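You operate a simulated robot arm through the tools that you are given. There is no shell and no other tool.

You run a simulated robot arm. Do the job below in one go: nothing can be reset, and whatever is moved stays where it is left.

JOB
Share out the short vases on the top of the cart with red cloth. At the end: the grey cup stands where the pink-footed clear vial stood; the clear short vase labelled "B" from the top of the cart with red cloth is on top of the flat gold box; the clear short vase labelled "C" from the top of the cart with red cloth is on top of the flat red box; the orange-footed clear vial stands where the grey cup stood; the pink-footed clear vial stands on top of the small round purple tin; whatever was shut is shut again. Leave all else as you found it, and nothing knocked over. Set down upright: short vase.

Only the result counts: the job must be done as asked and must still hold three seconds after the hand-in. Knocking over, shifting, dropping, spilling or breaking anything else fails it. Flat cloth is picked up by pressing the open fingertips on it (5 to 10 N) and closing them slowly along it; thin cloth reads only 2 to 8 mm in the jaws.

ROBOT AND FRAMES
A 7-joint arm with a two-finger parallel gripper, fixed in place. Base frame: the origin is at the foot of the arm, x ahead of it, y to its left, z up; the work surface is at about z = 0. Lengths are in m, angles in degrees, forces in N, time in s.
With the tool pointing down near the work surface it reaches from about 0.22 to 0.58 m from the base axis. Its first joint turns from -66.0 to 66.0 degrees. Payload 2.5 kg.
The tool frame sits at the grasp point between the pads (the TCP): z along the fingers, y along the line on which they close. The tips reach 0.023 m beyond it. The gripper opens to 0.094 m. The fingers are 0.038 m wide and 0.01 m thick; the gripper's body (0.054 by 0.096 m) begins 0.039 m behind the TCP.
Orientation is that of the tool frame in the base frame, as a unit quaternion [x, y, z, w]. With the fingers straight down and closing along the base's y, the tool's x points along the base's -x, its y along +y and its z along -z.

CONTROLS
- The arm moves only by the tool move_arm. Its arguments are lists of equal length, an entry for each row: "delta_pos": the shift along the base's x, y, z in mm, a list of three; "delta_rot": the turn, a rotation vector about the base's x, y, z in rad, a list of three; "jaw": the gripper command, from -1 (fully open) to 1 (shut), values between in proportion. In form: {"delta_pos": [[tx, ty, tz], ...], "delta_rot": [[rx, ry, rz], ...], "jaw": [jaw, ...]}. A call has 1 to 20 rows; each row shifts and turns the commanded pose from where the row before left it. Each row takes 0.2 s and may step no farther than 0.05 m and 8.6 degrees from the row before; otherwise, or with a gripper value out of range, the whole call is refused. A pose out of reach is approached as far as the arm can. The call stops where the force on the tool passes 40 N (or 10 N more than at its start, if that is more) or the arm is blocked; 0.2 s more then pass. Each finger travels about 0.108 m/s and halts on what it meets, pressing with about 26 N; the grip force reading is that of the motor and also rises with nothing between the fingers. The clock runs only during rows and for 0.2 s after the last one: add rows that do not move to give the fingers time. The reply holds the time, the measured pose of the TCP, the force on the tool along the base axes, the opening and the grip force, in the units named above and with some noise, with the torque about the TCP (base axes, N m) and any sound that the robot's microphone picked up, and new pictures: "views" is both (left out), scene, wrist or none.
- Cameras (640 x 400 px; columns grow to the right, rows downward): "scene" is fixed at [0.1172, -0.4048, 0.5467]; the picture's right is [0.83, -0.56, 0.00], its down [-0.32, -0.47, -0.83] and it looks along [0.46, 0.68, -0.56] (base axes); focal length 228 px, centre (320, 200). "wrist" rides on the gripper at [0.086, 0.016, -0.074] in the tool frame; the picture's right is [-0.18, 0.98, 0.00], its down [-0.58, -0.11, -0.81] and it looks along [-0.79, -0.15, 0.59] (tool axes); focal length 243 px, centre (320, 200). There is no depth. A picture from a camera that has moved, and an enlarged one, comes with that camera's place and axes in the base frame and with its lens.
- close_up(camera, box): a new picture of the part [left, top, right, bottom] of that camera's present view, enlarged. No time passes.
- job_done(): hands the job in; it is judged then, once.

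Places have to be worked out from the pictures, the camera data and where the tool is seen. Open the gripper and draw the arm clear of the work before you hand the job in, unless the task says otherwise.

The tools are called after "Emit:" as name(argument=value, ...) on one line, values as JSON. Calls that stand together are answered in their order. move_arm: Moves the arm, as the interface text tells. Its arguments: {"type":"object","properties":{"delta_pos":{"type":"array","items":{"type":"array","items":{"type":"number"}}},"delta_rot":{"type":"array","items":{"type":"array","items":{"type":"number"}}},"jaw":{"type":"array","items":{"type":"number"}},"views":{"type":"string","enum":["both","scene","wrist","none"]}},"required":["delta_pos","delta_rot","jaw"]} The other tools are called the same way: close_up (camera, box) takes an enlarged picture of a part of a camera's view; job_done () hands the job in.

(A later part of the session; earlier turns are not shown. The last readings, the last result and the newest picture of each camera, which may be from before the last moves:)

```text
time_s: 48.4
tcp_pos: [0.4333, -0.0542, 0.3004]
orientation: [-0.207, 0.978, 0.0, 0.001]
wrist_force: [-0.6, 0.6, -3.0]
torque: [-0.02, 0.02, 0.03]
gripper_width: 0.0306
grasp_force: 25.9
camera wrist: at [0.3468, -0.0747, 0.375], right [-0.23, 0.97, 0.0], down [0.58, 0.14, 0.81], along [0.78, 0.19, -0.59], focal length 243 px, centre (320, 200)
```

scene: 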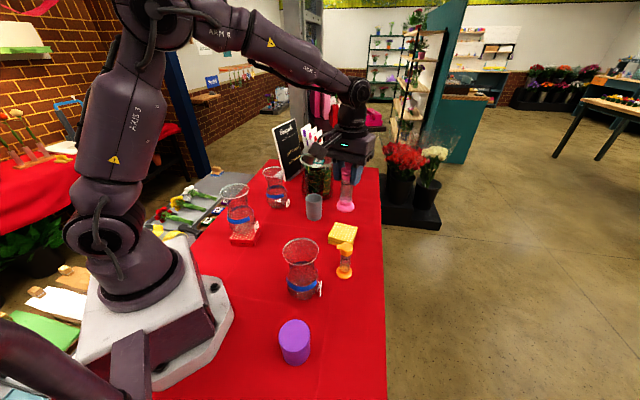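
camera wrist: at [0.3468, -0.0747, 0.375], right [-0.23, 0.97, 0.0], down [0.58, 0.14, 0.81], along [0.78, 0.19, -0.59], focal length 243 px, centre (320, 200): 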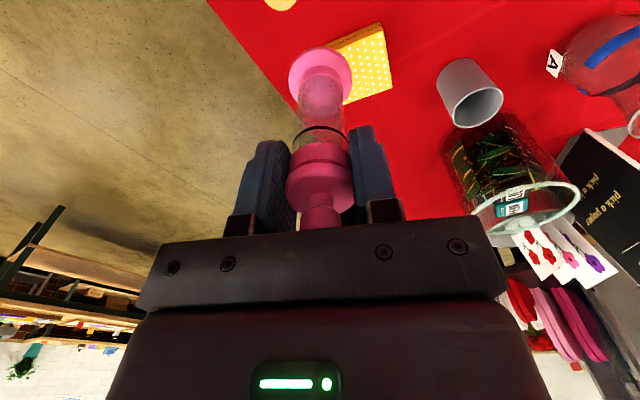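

Normal posture restored and everything still stands. Moving over to above the tin at (0.200, -0.193).

Emit:
move_arm(delta_pos=[[-15, -9, 0], [-27, -16, 0], [-32, -19, 0], [-36, -21.5, 0], [-36, -21.5, 0], [-34, -20, -5], [-28, -17, -10], [-16, -10, -10], [-9, -5, -5], [0, 0, 0]], delta_rot=[[0, 0, 0], [0, 0, 0], [0, 0, 0], [0, 0, 0], [0, 0, 0], [0, 0, 0], [0, 0, 0], [0, 0, 0], [0, 0, 0], [0, 0, 0]], jaw=[0.42, 0.42, 0.42, 0.42, 0.42, 0.42, 0.42, 0.42, 0.42, 0.42])

Emit:
close_up(camera="wrist", box=[200, 0, 440, 150])

Emit:
close_up(camera="scene", box=[220, 250, 380, 380])

```text
time_s: 50.6
tcp_pos: [0.2, -0.1939, 0.2697]
orientation: [-0.207, 0.978, 0.0, 0.0]
wrist_force: [0.9, -0.8, -3.4]
torque: [-0.03, 0.02, 0.01]
gripper_width: 0.0306
grasp_force: 26.0
camera wrist: at [0.1137, -0.2139, 0.3449], right [-0.23, 0.97, 0.0], down [0.58, 0.14, 0.81], along [0.78, 0.19, -0.59], focal length 243 px, centre (320, 200)
```

scene: 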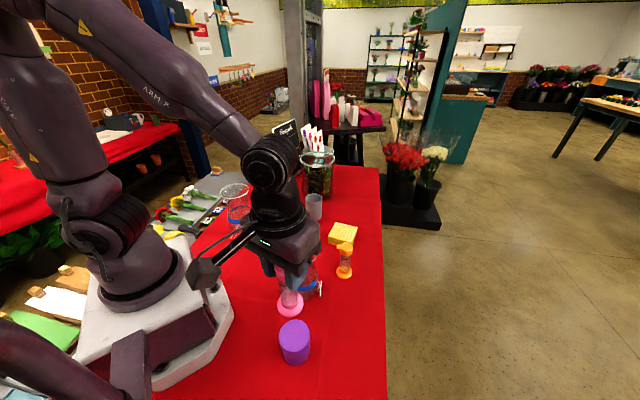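
wrist: 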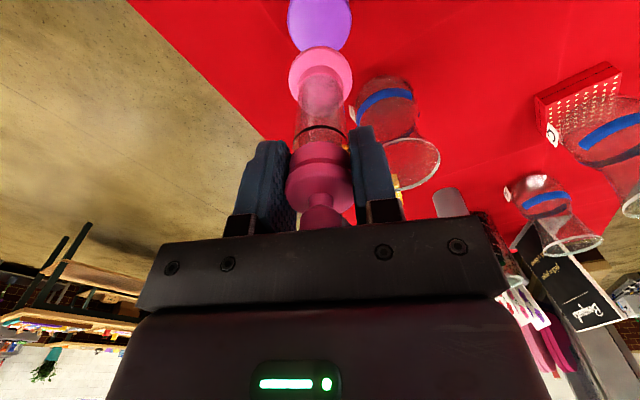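

```text
2.67 times, centred on (320, 75) of wrist
camera zoom: at [0.1137, -0.2139, 0.3449], right [-0.23, 0.97, 0.0], down [0.58, 0.14, 0.81], along [0.78, 0.19, -0.59], focal length 647 px, centre (320, 533)
```

zoom: 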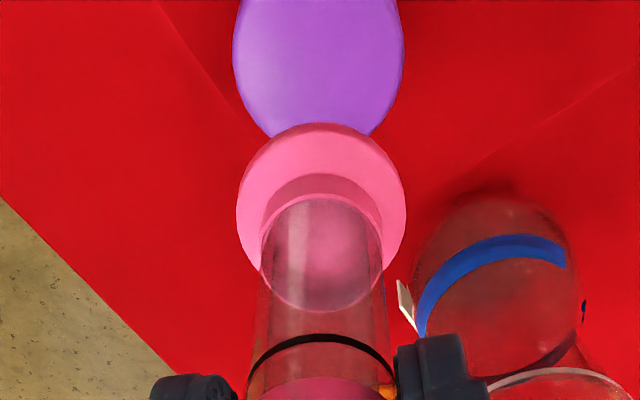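

```text
3.08 times, centred on (300, 315) of scene
camera zoom: at [0.1172, -0.4048, 0.5467], right [0.83, -0.56, 0.0], down [-0.32, -0.47, -0.83], along [0.46, 0.68, -0.56], focal length 700 px, centre (382, -154)
```

zoom: 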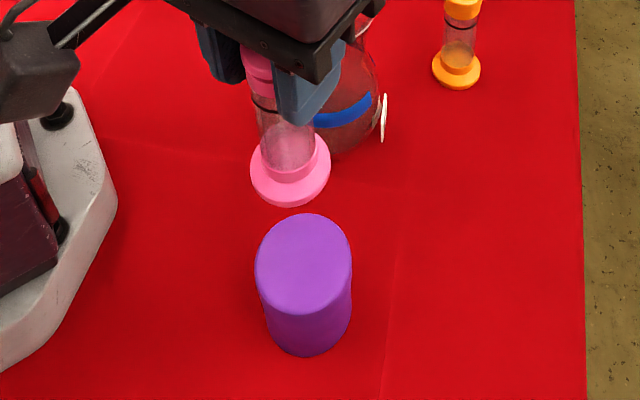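

The tin lines up with the tool axis within about 2 mm (tin centre ≈(0.202, -0.194)). Lowering to just above the expected contact.

Emit:
move_arm(delta_pos=[[2, 0, -15], [0, 0, -20], [0, 0, -20], [0, 0, -20], [0, 0, -12], [0, 0, -8], [0, 0, 0]], delta_rot=[[0, 0, 0], [0, 0, 0], [0, 0, 0], [0, 0, 0], [0, 0, 0], [0, 0, 0], [0, 0, 0]], jaw=[0.42, 0.42, 0.42, 0.42, 0.42, 0.42, 0.42], views="none")

Emit:
close_up(camera="wrist", box=[200, 0, 440, 150])

Emit:
close_up(camera="scene", box=[220, 250, 380, 380])

```text
time_s: 52.2
tcp_pos: [0.202, -0.1939, 0.1747]
orientation: [-0.207, 0.978, 0.0, 0.0]
wrist_force: [0.5, 0.0, -4.5]
torque: [0.03, -0.01, 0.0]
gripper_width: 0.0306
grasp_force: 26.0
```

```text
2.67 times, centred on (320, 75) of wrist
camera zoom: at [0.1161, -0.2132, 0.2495], right [-0.23, 0.97, 0.0], down [0.58, 0.14, 0.81], along [0.78, 0.19, -0.59], focal length 647 px, centre (320, 533)
```

zoom: 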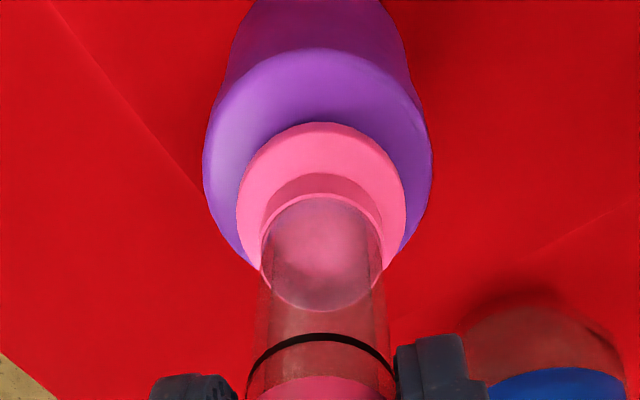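

```text
3.08 times, centred on (300, 315) of scene
camera zoom: at [0.1172, -0.4048, 0.5467], right [0.83, -0.56, 0.0], down [-0.32, -0.47, -0.83], along [0.46, 0.68, -0.56], focal length 700 px, centre (382, -154)
```

zoom: 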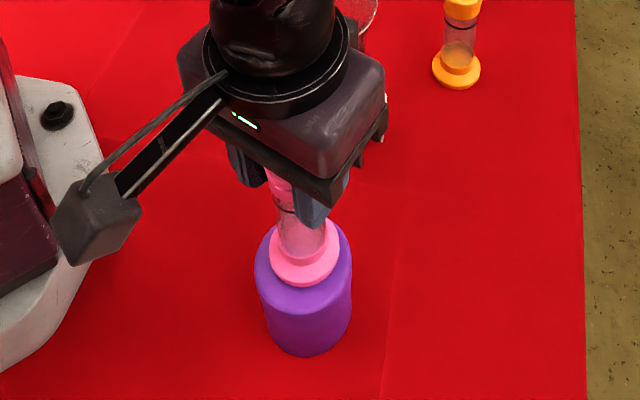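

Very well centred (within ~1 mm). Lowering the last millimetres in small steps until contact.

Emit:
move_arm(delta_pos=[[0, 0, -4], [0, 0, -3], [0, 0, -2], [0, 0, -1], [0, 0, 0]], delta_rot=[[0, 0, 0], [0, 0, 0], [0, 0, 0], [0, 0, 0], [0, 0, 0]], jaw=[0.42, 0.42, 0.42, 0.42, 0.42], views="none")

Emit:
close_up(camera="scene", box=[260, 280, 340, 370])

```text
time_s: 53.4
tcp_pos: [0.2036, -0.194, 0.1658]
orientation: [-0.207, 0.978, -0.001, 0.001]
wrist_force: [-0.2, 3.1, 24.1]
torque: [0.18, 0.02, -0.01]
gripper_width: 0.0308
grasp_force: 25.9
```

```text
4.44 times, centred on (300, 325) of scene
camera zoom: at [0.1171, -0.4047, 0.5468], right [0.83, -0.56, 0.0], down [-0.32, -0.47, -0.83], along [0.46, 0.68, -0.56], focal length 1011 px, centre (409, -356)
```

zoom: 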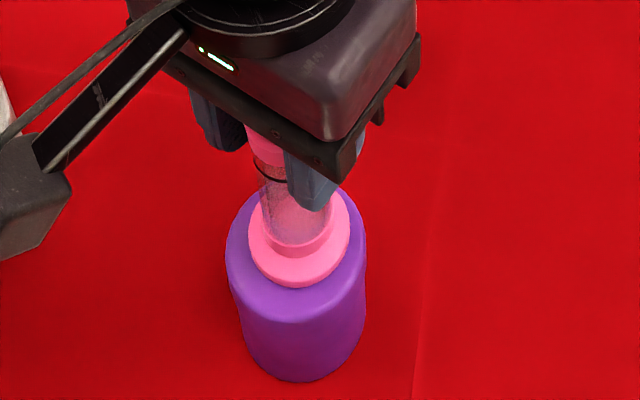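

Contact (24 N). Easing up a touch so that the load is near zero, then I'll release.

Emit:
move_arm(delta_pos=[[0, 0, 0.6], [0, 0, 0.4], [0, 0, 0]], delta_rot=[[0, 0, 0], [0, 0, 0], [0, 0, 0]], jaw=[0.42, 0.42, 0.42], views="none")

```text
time_s: 54.2
tcp_pos: [0.2028, -0.194, 0.1652]
orientation: [-0.208, 0.978, 0.001, -0.001]
wrist_force: [0.5, 0.6, 0.0]
torque: [-0.02, 0.03, 0.0]
gripper_width: 0.0305
grasp_force: 25.8
```

Emit:
move_arm(delta_pos=[[0, 0, 0], [0, 0, 0], [0, 0, 0], [0, 0, 0], [0, 0, 0]], delta_rot=[[0, 0, 0], [0, 0, 0], [0, 0, 0], [0, 0, 0], [0, 0, 0]], jaw=[0.32, 0.2, 0.0, -0.2, -0.2], views="none")

Emit:
close_up(camera="wrist", box=[200, 0, 440, 230])

Emit:
close_up(camera="scene", box=[260, 280, 340, 370])

```text
time_s: 55.4
tcp_pos: [0.2031, -0.1944, 0.1663]
orientation: [-0.207, 0.978, 0.0, 0.0]
wrist_force: [0.6, -0.6, 0.3]
torque: [-0.03, 0.01, 0.0]
gripper_width: 0.0563
grasp_force: 0.0
heard: snap
```

```text
1.74 times, centred on (320, 115) of wrist
camera zoom: at [0.1161, -0.2138, 0.2408], right [-0.23, 0.97, 0.0], down [0.58, 0.14, 0.81], along [0.78, 0.19, -0.59], focal length 422 px, centre (320, 348)
```

zoom: 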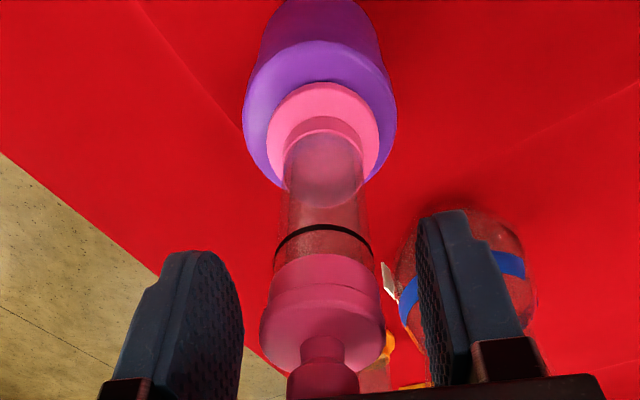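

```text
4.44 times, centred on (300, 325) of scene
camera zoom: at [0.1172, -0.4048, 0.5467], right [0.83, -0.56, 0.0], down [-0.32, -0.47, -0.83], along [0.46, 0.68, -0.56], focal length 1011 px, centre (409, -356)
```

zoom: 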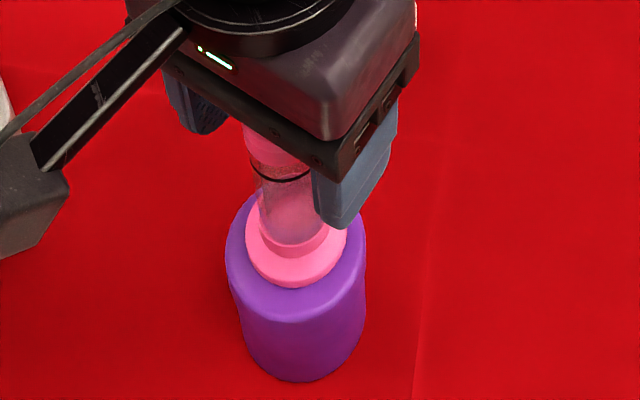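

A second "snap" came on release; the cap looks seated. I'll rise to the same relative height as before the grasp (TCP ≈0.122 above the vial's base) to compare the cap's appearance exactly.

Emit:
move_arm(delta_pos=[[0, 0, 8], [0, 0, 8], [0, 0, 8], [0, 0, 0]], delta_rot=[[0, 0, 0], [0, 0, 0], [0, 0, 0], [0, 0, 0]], jaw=[-0.2, -0.4, -0.4, -0.4], views="none")

Emit:
close_up(camera="wrist", box=[200, 50, 440, 200])

Emit:
close_up(camera="scene", box=[260, 270, 340, 370])

```text
time_s: 56.4
tcp_pos: [0.2015, -0.1945, 0.1912]
orientation: [-0.207, 0.978, 0.0, 0.0]
wrist_force: [-0.3, -0.8, 0.8]
torque: [-0.02, -0.01, -0.02]
gripper_width: 0.0659
grasp_force: 0.0
```

```text
2.67 times, centred on (320, 125) of wrist
camera zoom: at [0.1158, -0.2139, 0.2653], right [-0.23, 0.97, 0.0], down [0.58, 0.14, 0.81], along [0.78, 0.19, -0.59], focal length 647 px, centre (320, 400)
```

zoom: 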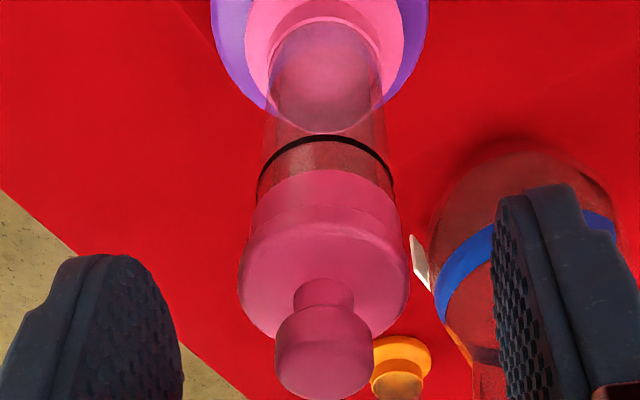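

```text
4.00 times, centred on (300, 320) of scene
camera zoom: at [0.1172, -0.4048, 0.5467], right [0.83, -0.56, 0.0], down [-0.32, -0.47, -0.83], along [0.46, 0.68, -0.56], focal length 910 px, centre (400, -280)
```

zoom: 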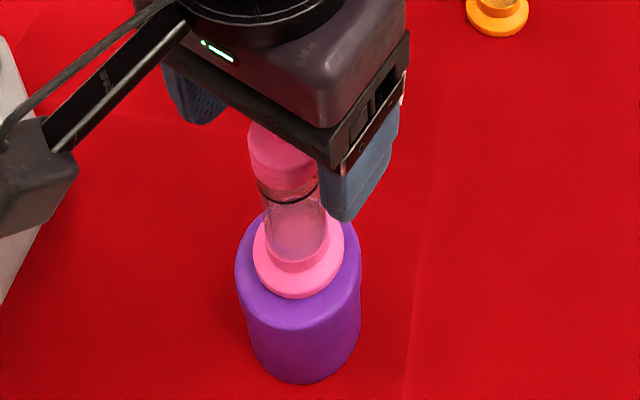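

The cap, ring and knob look exactly as before the grasp, and the pink vial stands centred on the tin. Next is the grey cup: I rise and travel to above it at about (0.486, 0.181).

Emit:
move_arm(delta_pos=[[0, 0, 15], [0, 0, 25], [0, 0, 30], [0, 0, 20], [12, 16, 0], [22, 29, 0], [26, 34, 0], [28, 37, 0], [28, 37, 0], [28, 37, 0], [28, 37, 0], [28, 37, 0], [26, 34, 0], [24, 31, 0], [20, 26, -10], [12, 16, -10], [3, 4.5, -10], [0, 0, 0]], delta_rot=[[0, 0, 0], [0, 0, 0], [0, 0, 0], [0, 0, 0], [0, 0, -0.006], [0, 0, -0.006], [0, 0, -0.006], [0, 0, -0.006], [0, 0, -0.006], [0, 0, -0.006], [0, 0, -0.006], [0, 0, -0.006], [0, 0, -0.006], [0, 0, -0.006], [0, 0, 0], [0, 0, 0], [0, 0, 0], [0, 0, 0]], jaw=[-0.4, -0.4, -0.6, -0.8, -1, -1, -1, -1, -1, -1, -1, -1, -1, -1, -1, -1, -1, -1])

Emit:
close_up(camera="wrist", box=[200, 0, 440, 150])

Emit:
close_up(camera="scene", box=[220, 150, 380, 380])

```text
time_s: 60.2
tcp_pos: [0.4877, 0.1822, 0.2508]
orientation: [-0.178, 0.984, -0.001, -0.001]
wrist_force: [0.3, 0.3, 0.0]
torque: [0.03, 0.0, 0.01]
gripper_width: 0.0941
grasp_force: 0.0
camera wrist: at [0.401, 0.1672, 0.3247], right [-0.17, 0.99, 0.0], down [0.58, 0.1, 0.81], along [0.79, 0.14, -0.59], focal length 243 px, centre (320, 200)
```

scene: 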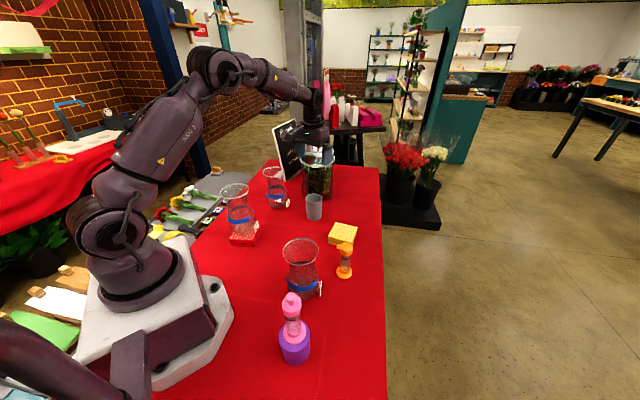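
wrist: 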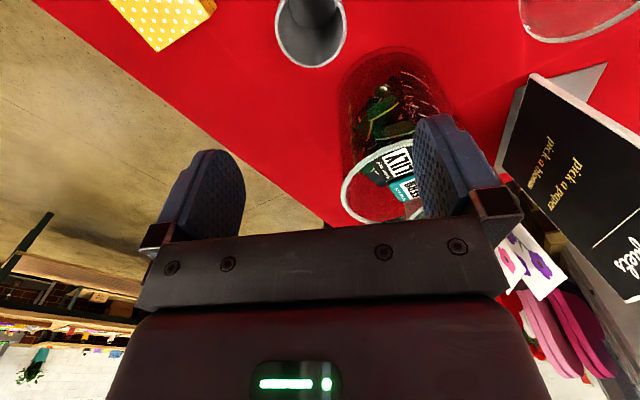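

```text
2.67 times, centred on (320, 75) of wrist
camera zoom: at [0.401, 0.1672, 0.3247], right [-0.17, 0.99, 0.0], down [0.58, 0.1, 0.81], along [0.79, 0.14, -0.59], focal length 647 px, centre (320, 533)
```

zoom: 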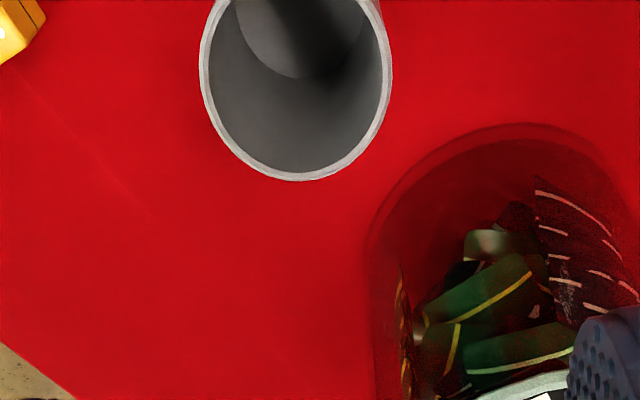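

```text
1.74 times, centred on (300, 265) of scene
camera zoom: at [0.1172, -0.4047, 0.5467], right [0.83, -0.56, 0.0], down [-0.32, -0.47, -0.83], along [0.46, 0.68, -0.56], focal length 396 px, centre (355, 87)
```

zoom: 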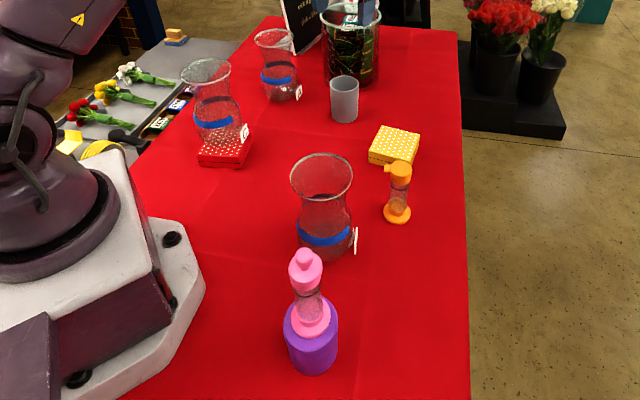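

The cup's centre is about 8–9 mm off toward -y from my tool: about (0.4856, 0.174). I shift, and tilt the hand outward by 8.6° (same tilt for pick and place, so the cup remains upright but the far spot is comfortably in reach).

Emit:
move_arm(delta_pos=[[-2, -8.5, -15], [0, 0, -15], [0, 0, -10], [0, 0, 0]], delta_rot=[[0.0257, -0.0705, 0], [0.0257, -0.0705, 0], [0, 0, 0], [0, 0, 0]], jaw=[-1, -1, -1, -1])

Emit:
close_up(camera="wrist", box=[200, 0, 440, 150])

```text
time_s: 61.2
tcp_pos: [0.4868, 0.1728, 0.2103]
orientation: [-0.178, 0.981, 0.012, 0.074]
wrist_force: [0.0, 0.0, 0.0]
torque: [-0.01, 0.01, -0.01]
gripper_width: 0.0941
grasp_force: 0.1
camera wrist: at [0.3891, 0.1549, 0.271], right [-0.17, 0.98, 0.03], down [0.46, 0.06, 0.88], along [0.87, 0.17, -0.47], focal length 243 px, centre (320, 200)
```

scene: 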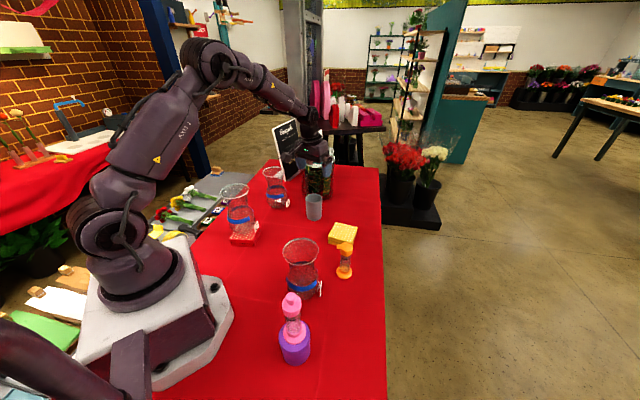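
wrist: 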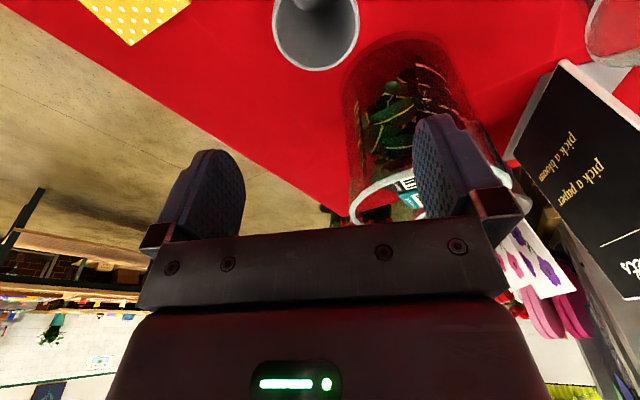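

```text
2.67 times, centred on (320, 75) of wrist
camera zoom: at [0.3891, 0.1549, 0.271], right [-0.17, 0.98, 0.03], down [0.46, 0.06, 0.88], along [0.87, 0.17, -0.47], focal length 647 px, centre (320, 533)
```

zoom: 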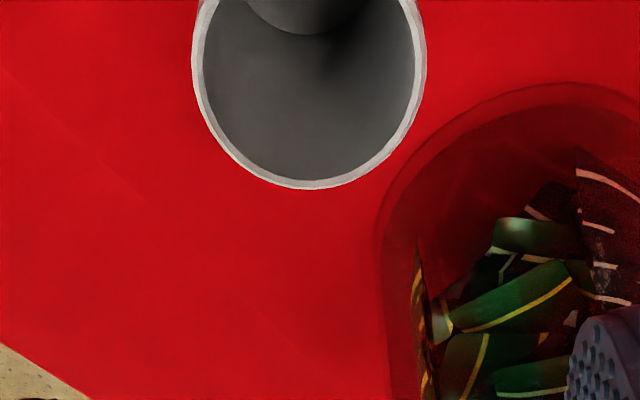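

Aligned across the jaws within 1 mm; the cup's centre is about (0.482, 0.174). Shifting 4 mm inward and descending to TCP z≈0.065, leaving palm clearance over the rim (≈0.085).

Emit:
move_arm(delta_pos=[[-4.3, 0.7, -20], [0, 0, -20], [0, 0, -20], [0, 0, -20], [0, 0, -20], [0, 0, -20], [0, 0, -15], [0, 0, -10], [0, 0, 0]], delta_rot=[[0, 0, 0], [0, 0, 0], [0, 0, 0], [0, 0, 0], [0, 0, 0], [0, 0, 0], [0, 0, 0], [0, 0, 0], [0, 0, 0]], jaw=[-1, -1, -1, -1, -1, -1, -1, -1, -1])

Emit:
close_up(camera="wrist", box=[140, 50, 500, 275])

Emit:
close_up(camera="scene", box=[260, 150, 388, 230])

```text
time_s: 63.2
tcp_pos: [0.4814, 0.1738, 0.0653]
orientation: [-0.177, 0.981, 0.013, 0.073]
wrist_force: [-0.2, 0.5, 0.2]
torque: [-0.01, 0.01, -0.01]
gripper_width: 0.0939
grasp_force: 0.1
camera wrist: at [0.3845, 0.1553, 0.1253], right [-0.17, 0.98, 0.03], down [0.46, 0.06, 0.88], along [0.87, 0.17, -0.47], focal length 243 px, centre (320, 200)
```

scene: 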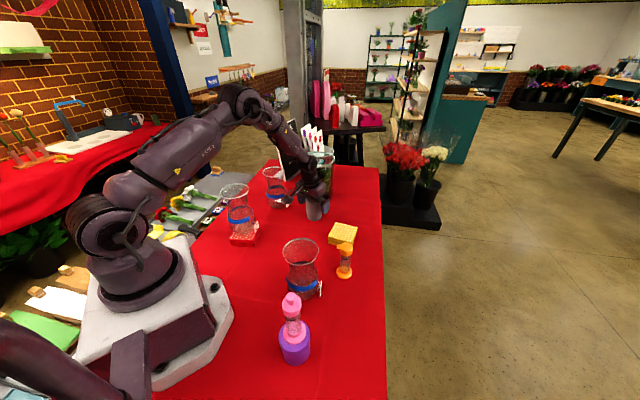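
wrist: 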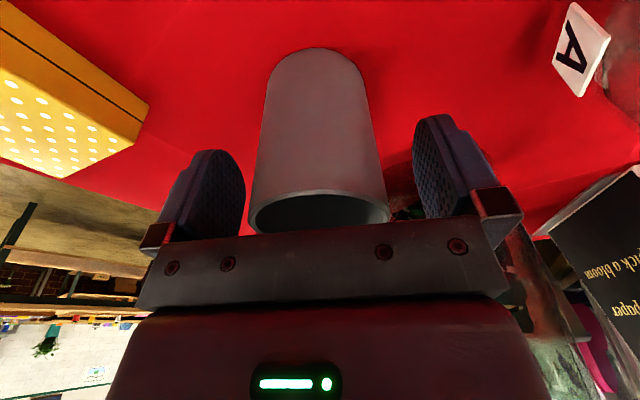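

```text
1.78 times, centred on (320, 162) of wrist
camera zoom: at [0.3845, 0.1553, 0.1253], right [-0.17, 0.98, 0.03], down [0.46, 0.06, 0.88], along [0.87, 0.17, -0.47], focal length 431 px, centre (320, 267)
```

zoom: 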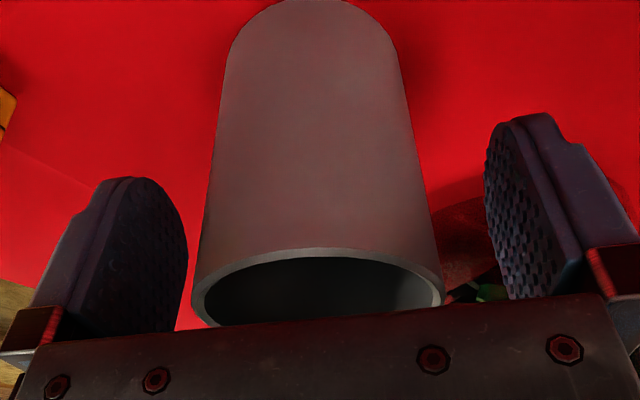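

```text
5.00 times, centred on (324, 190) of scene
camera zoom: at [0.1172, -0.4048, 0.5467], right [0.83, -0.56, 0.0], down [-0.32, -0.47, -0.83], along [0.46, 0.68, -0.56], focal length 1138 px, centre (300, 250)
```

zoom: 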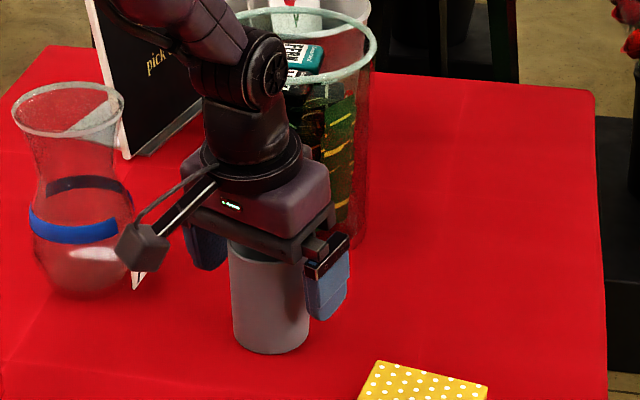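

The fingers straddle the cup with the palm clear of the rim. Closing gently.

Emit:
move_arm(delta_pos=[[0, 0, 0], [0, 0, 0], [0, 0, 0], [0, 0, 0], [0, 0, 0], [0, 0, 0], [0, 0, 0]], delta_rot=[[0, 0, 0], [0, 0, 0], [0, 0, 0], [0, 0, 0], [0, 0, 0], [0, 0, 0], [0, 0, 0]], jaw=[-0.7, -0.5, -0.4, -0.33, -0.27, -0.2, -0.15])

```text
time_s: 64.8
tcp_pos: [0.4822, 0.1734, 0.0653]
orientation: [-0.177, 0.981, 0.013, 0.074]
wrist_force: [0.5, -0.4, 1.5]
torque: [0.0, 0.01, 0.01]
gripper_width: 0.0611
grasp_force: 25.9
camera wrist: at [0.3845, 0.1553, 0.1257], right [-0.17, 0.98, 0.03], down [0.46, 0.06, 0.88], along [0.87, 0.17, -0.47], focal length 243 px, centre (320, 200)
```

scene: 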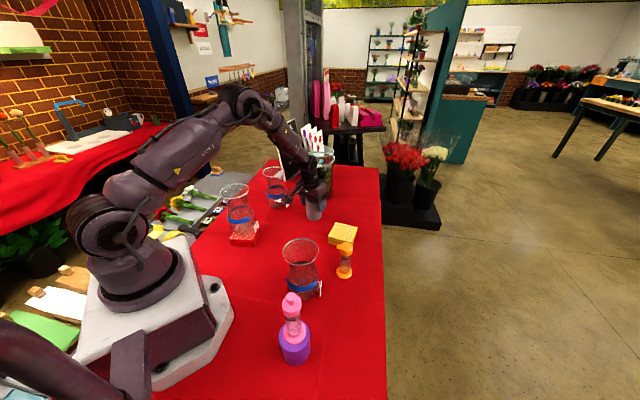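
wrist: 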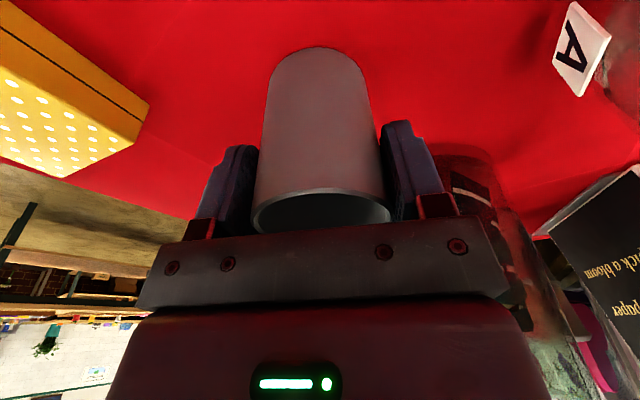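

Gripped (cup ø0.061); the cup's spot is (0.482, 0.174). Lifting, first slightly, then to z=0.25.

Emit:
move_arm(delta_pos=[[0, 0, 3], [0, 0, 7], [0, 0, 15], [0, 0, 20], [0, 0, 20], [0, 0, 20], [0, 0, 20], [0, 0, 20], [0, 0, 20], [0, 0, 20], [0, 0, 20], [0, 0, 0]], delta_rot=[[0, 0, 0], [0, 0, 0], [0, 0, 0], [0, 0, 0], [0, 0, 0], [0, 0, 0], [0, 0, 0], [0, 0, 0], [0, 0, 0], [0, 0, 0], [0, 0, 0], [0, 0, 0]], jaw=[-0.15, -0.15, -0.15, -0.15, -0.15, -0.15, -0.15, -0.15, -0.15, -0.15, -0.15, -0.15])

```text
time_s: 67.4
tcp_pos: [0.4814, 0.1724, 0.2508]
orientation: [-0.177, 0.981, 0.013, 0.074]
wrist_force: [-0.1, 0.1, -2.1]
torque: [-0.01, 0.0, 0.03]
gripper_width: 0.0612
grasp_force: 25.7
camera wrist: at [0.3846, 0.1549, 0.3115], right [-0.17, 0.98, 0.03], down [0.46, 0.06, 0.88], along [0.87, 0.17, -0.47], focal length 243 px, centre (320, 200)
```

scene: 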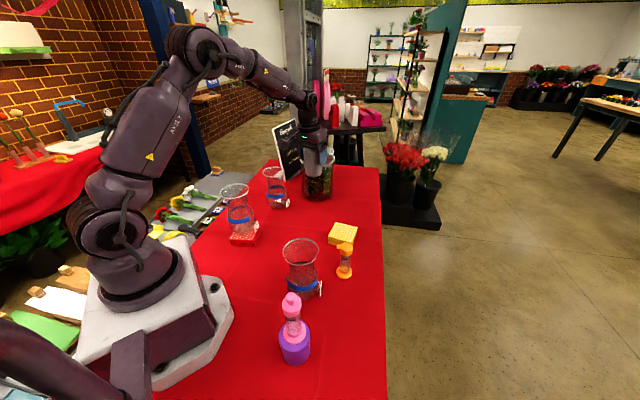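
wrist: 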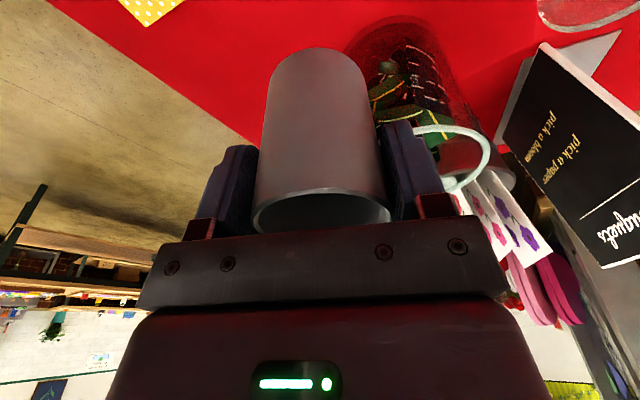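

Cup is held firmly. Following an arc over vase A (30 mm clearance) to above the pink vial's former spot.

Emit:
move_arm(delta_pos=[[-2.7, 27.3, 0], [-4.3, 27.3, 0], [-5.8, 27.5, 0], [-7.4, 27.4, 0], [-8.9, 27.4, 0], [-10.6, 27.1, 0], [-12.2, 26.9, 0], [-13.8, 26.4, 0], [-15.4, 26.1, 0], [-17, 25.4, 0], [1, 1.6, 0], [0, 0, 0]], delta_rot=[[0, 0, 0.051], [0, 0, 0.051], [0, 0, 0.051], [0, 0, 0.051], [0, 0, 0.051], [0, 0, 0.051], [0, 0, 0.051], [0, 0, 0.051], [0, 0, 0.051], [0, 0, 0.051], [0, 0, 0], [0, 0, 0]], jaw=[-0.15, -0.15, -0.15, -0.15, -0.15, -0.15, -0.15, -0.15, -0.15, -0.15, -0.15, -0.15])

Emit:
close_up(camera="scene", box=[230, 120, 358, 200])

```text
time_s: 70.0
tcp_pos: [0.3852, 0.4444, 0.2503]
orientation: [-0.418, 0.905, 0.031, 0.069]
wrist_force: [0.1, -0.5, -1.8]
torque: [-0.01, 0.0, 0.02]
gripper_width: 0.0615
grasp_force: 25.8
camera wrist: at [0.3088, 0.3814, 0.3112], right [-0.63, 0.77, 0.03], down [0.38, 0.28, 0.88], along [0.68, 0.57, -0.47], focal length 243 px, centre (320, 200)
```

scene: 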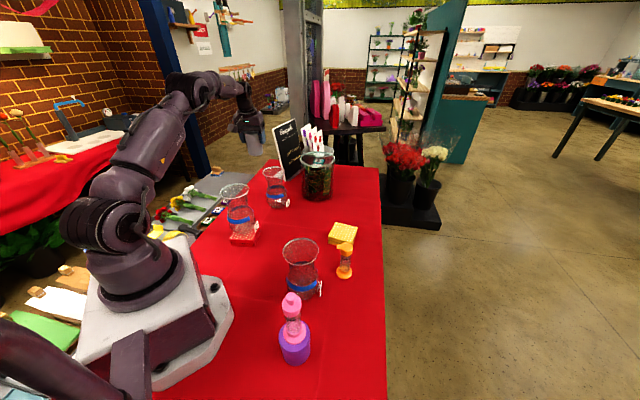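
wrist: 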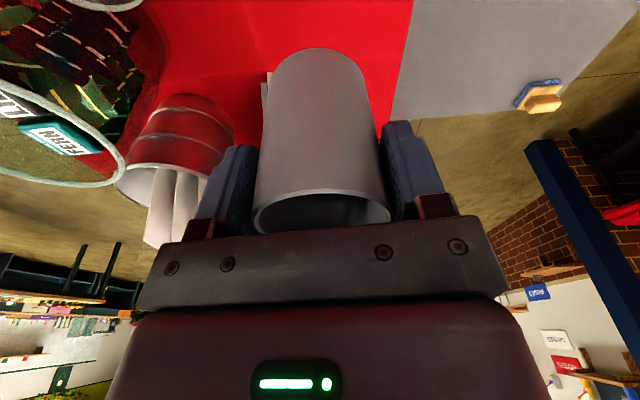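

```text
5.00 times, centred on (294, 160) of scene
camera zoom: at [0.1172, -0.4047, 0.5467], right [0.83, -0.56, 0.0], down [-0.32, -0.47, -0.83], along [0.46, 0.68, -0.56], focal length 1138 px, centre (450, 400)
```

zoom: 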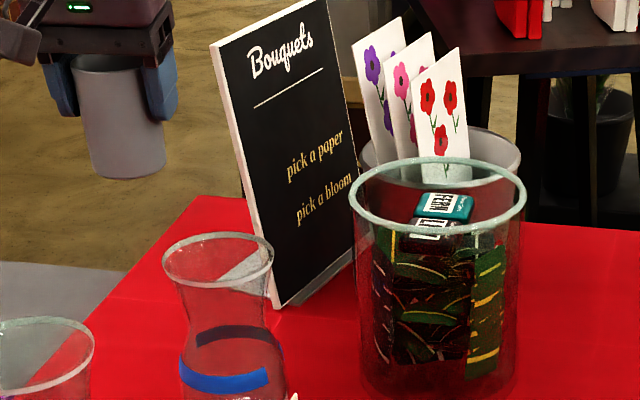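

In place above the spot (0.385, 0.442). Lowering the cup to about 1 cm above the table.

Emit:
move_arm(delta_pos=[[0, -2.5, -15], [0, 0, -20], [0, 0, -20], [0, 0, -20], [0, 0, -20], [0, 0, -20], [0, 0, -20], [0, 0, -20], [0, 0, -14], [0, 0, -7], [0, 0, 0]], delta_rot=[[0, 0, 0], [0, 0, 0], [0, 0, 0], [0, 0, 0], [0, 0, 0], [0, 0, 0], [0, 0, 0], [0, 0, 0], [0, 0, 0], [0, 0, 0], [0, 0, 0]], jaw=[-0.15, -0.15, -0.15, -0.15, -0.15, -0.15, -0.15, -0.15, -0.15, -0.15, -0.15])

Emit:
close_up(camera="scene", box=[230, 140, 310, 190])

```text
time_s: 72.4
tcp_pos: [0.3843, 0.4419, 0.0745]
orientation: [-0.419, 0.905, 0.03, 0.068]
wrist_force: [0.1, -0.4, -1.5]
torque: [-0.02, -0.01, -0.01]
gripper_width: 0.0615
grasp_force: 26.1
camera wrist: at [0.3085, 0.379, 0.1351], right [-0.63, 0.77, 0.03], down [0.38, 0.28, 0.88], along [0.68, 0.57, -0.47], focal length 243 px, centre (320, 200)
```

scene: 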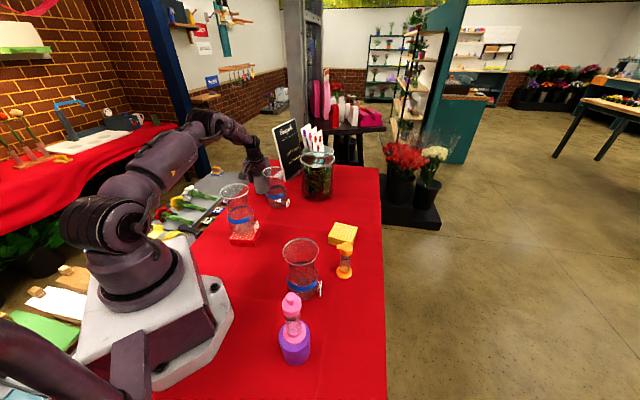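
wrist: 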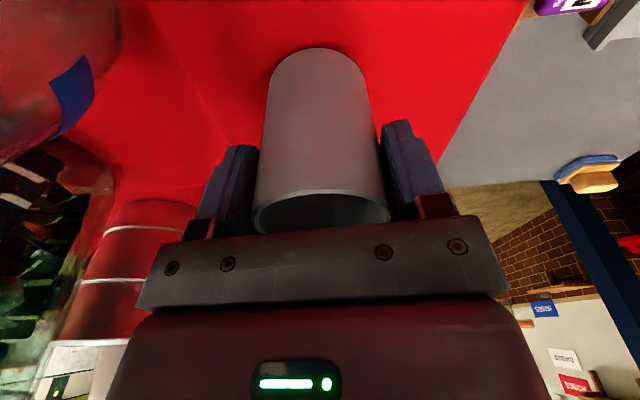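

```text
8.00 times, centred on (270, 165) of scene
camera zoom: at [0.1172, -0.4047, 0.5467], right [0.83, -0.56, 0.0], down [-0.32, -0.47, -0.83], along [0.46, 0.68, -0.56], focal length 1820 px, centre (720, 480)
```

zoom: 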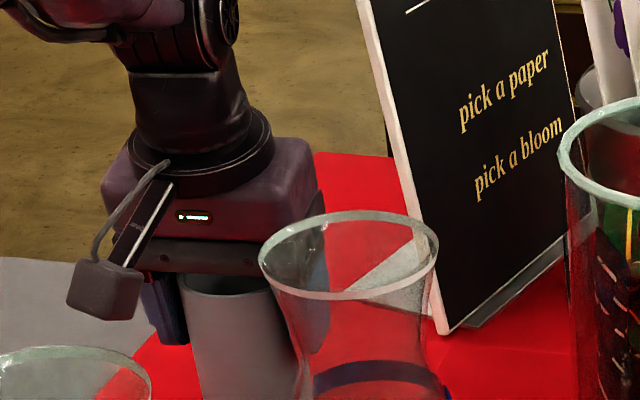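

Good clearance to vase A. Lowering the last centimetre in small steps to contact.

Emit:
move_arm(delta_pos=[[0, 0, -4], [0, 0, -3], [0, 0, -1.5], [0, 0, -0.7], [0, 0, 0]], delta_rot=[[0, 0, 0], [0, 0, 0], [0, 0, 0], [0, 0, 0], [0, 0, 0]], jaw=[-0.15, -0.15, -0.15, -0.15, -0.15], views="none")

```text
time_s: 73.6
tcp_pos: [0.3849, 0.4423, 0.0655]
orientation: [-0.42, 0.905, 0.03, 0.068]
wrist_force: [0.5, -0.2, -0.9]
torque: [0.0, -0.01, 0.01]
gripper_width: 0.0612
grasp_force: 25.9
```

Emit:
move_arm(delta_pos=[[0, 0, -0.5], [0, 0, -0.4], [0, 0, 0]], delta_rot=[[0, 0, 0], [0, 0, 0], [0, 0, 0]], jaw=[-0.15, -0.15, -0.15], views="none")

```text
time_s: 74.4
tcp_pos: [0.3848, 0.4418, 0.0648]
orientation: [-0.419, 0.905, 0.031, 0.068]
wrist_force: [-1.8, -2.5, 5.8]
torque: [-0.02, 0.22, 0.07]
gripper_width: 0.0613
grasp_force: 25.9
```

The cup has touched down (force +6 N). Opening the fingers gently.

Emit:
move_arm(delta_pos=[[0, 0, 0.3], [0, 0, 0], [0, 0, 0], [0, 0, 0], [0, 0, 0]], delta_rot=[[0, 0, 0], [0, 0, 0], [0, 0, 0], [0, 0, 0], [0, 0, 0]], jaw=[-0.28, -0.36, -0.5, -0.8, -0.8])

Emit:
close_up(camera="wrist", box=[140, 50, 500, 275])

```text
time_s: 75.6
tcp_pos: [0.3862, 0.4412, 0.0661]
orientation: [-0.418, 0.905, 0.031, 0.068]
wrist_force: [-0.4, 0.7, 0.5]
torque: [-0.02, 0.01, 0.0]
gripper_width: 0.0846
grasp_force: 0.0
camera wrist: at [0.3088, 0.3791, 0.1254], right [-0.63, 0.77, 0.03], down [0.38, 0.28, 0.88], along [0.68, 0.57, -0.47], focal length 243 px, centre (320, 200)
```

scene: 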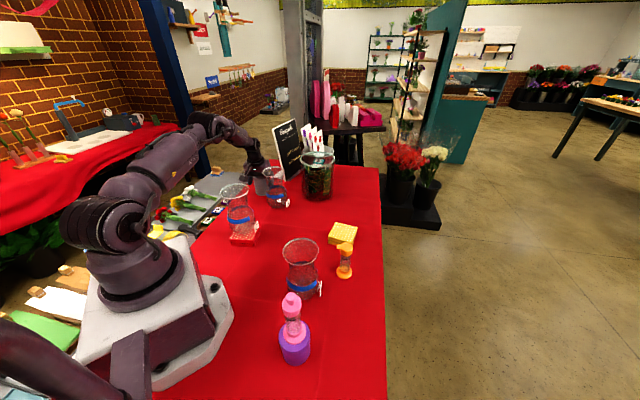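
wrist: 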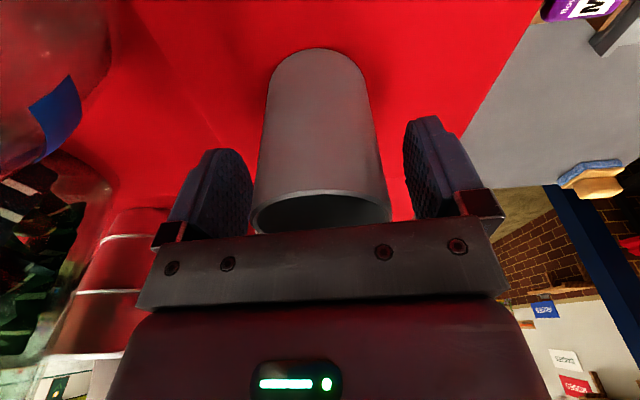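

```text
1.78 times, centred on (320, 162) of wrist
camera zoom: at [0.3088, 0.3791, 0.1254], right [-0.63, 0.77, 0.03], down [0.38, 0.28, 0.88], along [0.68, 0.57, -0.47], focal length 431 px, centre (320, 267)
```

zoom: 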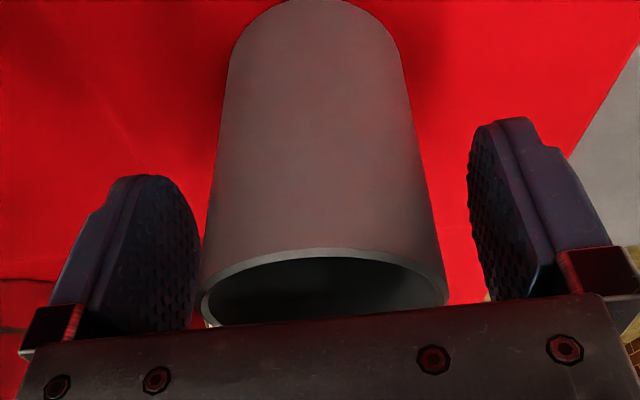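

The cup stands at the pink vial's former place. I rise straight up, clear of it.

Emit:
move_arm(delta_pos=[[0, 0, 8], [0, 0, 17], [0, 0, 20], [0, 0, 25], [0, 0, 25], [0, 0, 25], [0, 0, 25], [0, 0, 25], [0, 0, 15]], delta_rot=[[0, 0, 0], [0, 0, 0], [0, 0, 0], [0, 0, 0], [0, 0, 0], [0, 0, 0], [0, 0, 0], [0, 0, 0], [0, 0, 0]], jaw=[-0.8, -0.9, -1, -1, -1, -1, -1, -1, -1])

Emit:
close_up(camera="scene", box=[220, 130, 348, 210])

Emit:
close_up(camera="wrist", box=[200, 0, 440, 150])

```text
time_s: 77.6
tcp_pos: [0.383, 0.442, 0.2507]
orientation: [-0.419, 0.905, 0.031, 0.069]
wrist_force: [0.9, 0.7, 0.2]
torque: [-0.01, 0.0, 0.01]
gripper_width: 0.094
grasp_force: 0.2
camera wrist: at [0.3083, 0.3794, 0.311], right [-0.63, 0.77, 0.03], down [0.38, 0.28, 0.88], along [0.68, 0.57, -0.47], focal length 243 px, centre (320, 200)
```

scene: 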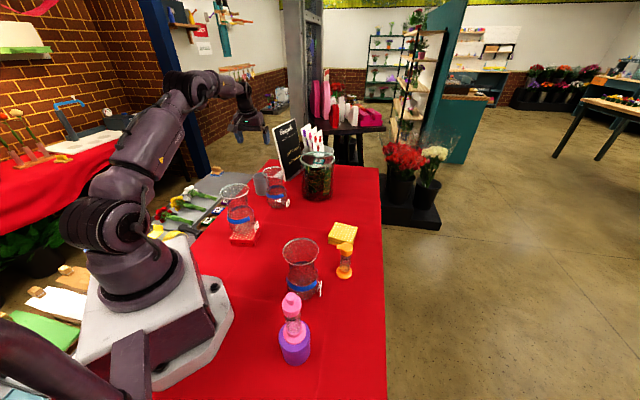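
wrist: 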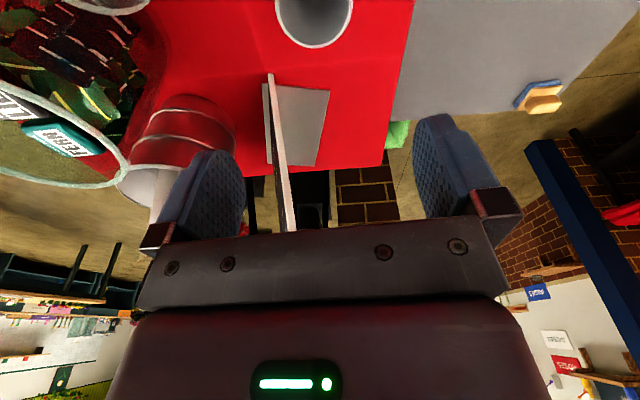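

```text
5.00 times, centred on (284, 170) of scene
camera zoom: at [0.1172, -0.4048, 0.5467], right [0.83, -0.56, 0.0], down [-0.32, -0.47, -0.83], along [0.46, 0.68, -0.56], focal length 1138 px, centre (500, 350)
```

zoom: 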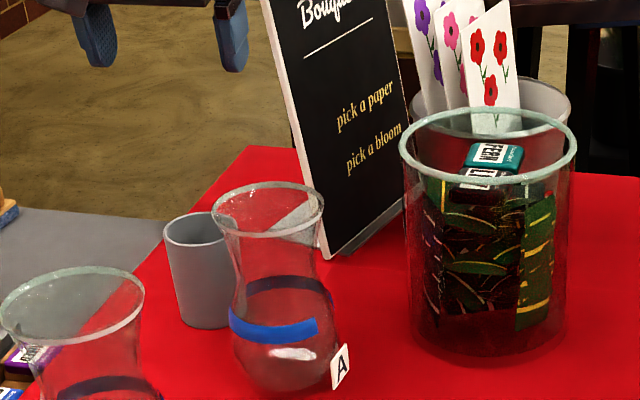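

```text
2.67 times, centred on (320, 75) of wrist
camera zoom: at [0.3083, 0.3794, 0.311], right [-0.63, 0.77, 0.03], down [0.38, 0.28, 0.88], along [0.68, 0.57, -0.47], focal length 647 px, centre (320, 533)
```

zoom: 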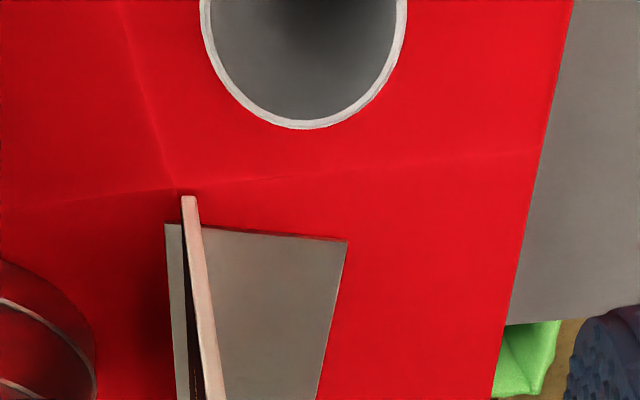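

The cup stands upright exactly where the pink vial was. Now moving across (over the low stuff) to above the orange vial, untilting and turning the hand so the jaws close across the cap's spout.

Emit:
move_arm(delta_pos=[[1.8, -35.9, 0], [1.8, -35.9, 0], [1.8, -35.9, 0], [1.8, -35.9, 0], [1.8, -35.9, 0], [1.8, -35.9, 0], [1.8, -35.9, 0], [1.8, -35.9, 0], [1.8, -35.9, 0], [1.8, -35.9, 0], [1.8, -35.9, 0], [1.8, -35.9, 0], [1.8, -35.9, 0], [1.8, -35.9, 0], [1.8, -35.9, 0], [0, 0, 0]], delta_rot=[[0, 0, 0], [0, 0, 0], [-0.0572, 0.0485, 0], [-0.0572, 0.0485, 0], [0, 0, -0.1375], [0, 0, -0.1375], [0, 0, -0.1375], [0, 0, -0.1375], [0, 0, -0.1375], [0, 0, -0.1375], [0, 0, -0.1375], [0, 0, -0.1375], [0, 0, -0.1375], [0, 0, -0.1375], [0, 0, -0.1375], [0, 0, 0]], jaw=[-1, -1, -1, -1, -1, -1, -1, -1, -1, -1, -1, -1, -1, -1, -1, -1])

Emit:
close_up(camera="wrist", box=[200, 0, 440, 150])

```text
time_s: 81.0
tcp_pos: [0.4116, -0.0972, 0.251]
orientation: [0.319, 0.948, -0.001, 0.0]
wrist_force: [0.6, -0.2, -0.5]
torque: [-0.01, -0.01, -0.01]
gripper_width: 0.0942
grasp_force: 0.1
camera wrist: at [0.3515, -0.0312, 0.3246], right [0.74, 0.67, 0.0], down [0.4, -0.44, 0.81], along [0.54, -0.6, -0.59], focal length 243 px, centre (320, 200)
```

scene: 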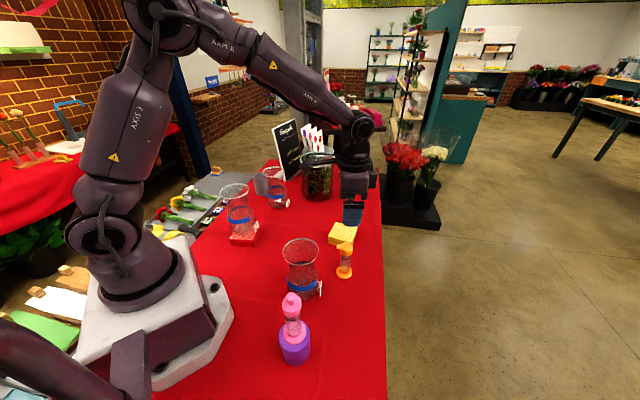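
wrist: 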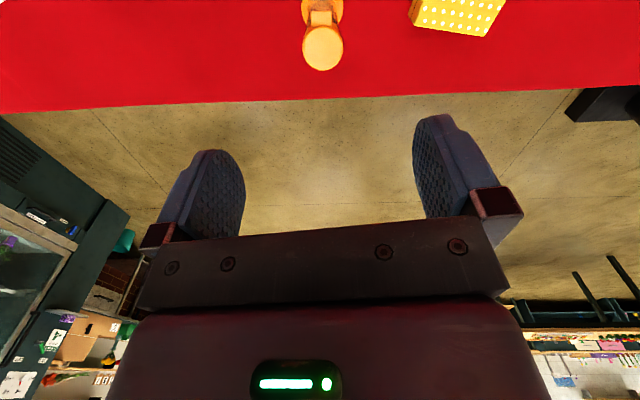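

```text
2.67 times, centred on (320, 75) of wrist
camera zoom: at [0.3515, -0.0312, 0.3246], right [0.74, 0.67, 0.0], down [0.4, -0.44, 0.81], along [0.54, -0.6, -0.59], focal length 647 px, centre (320, 533)
```

zoom: 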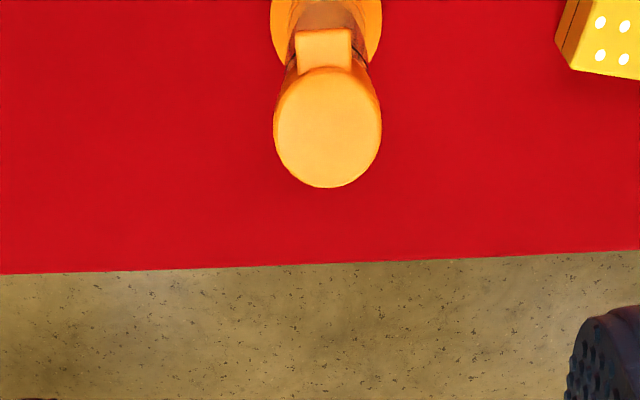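

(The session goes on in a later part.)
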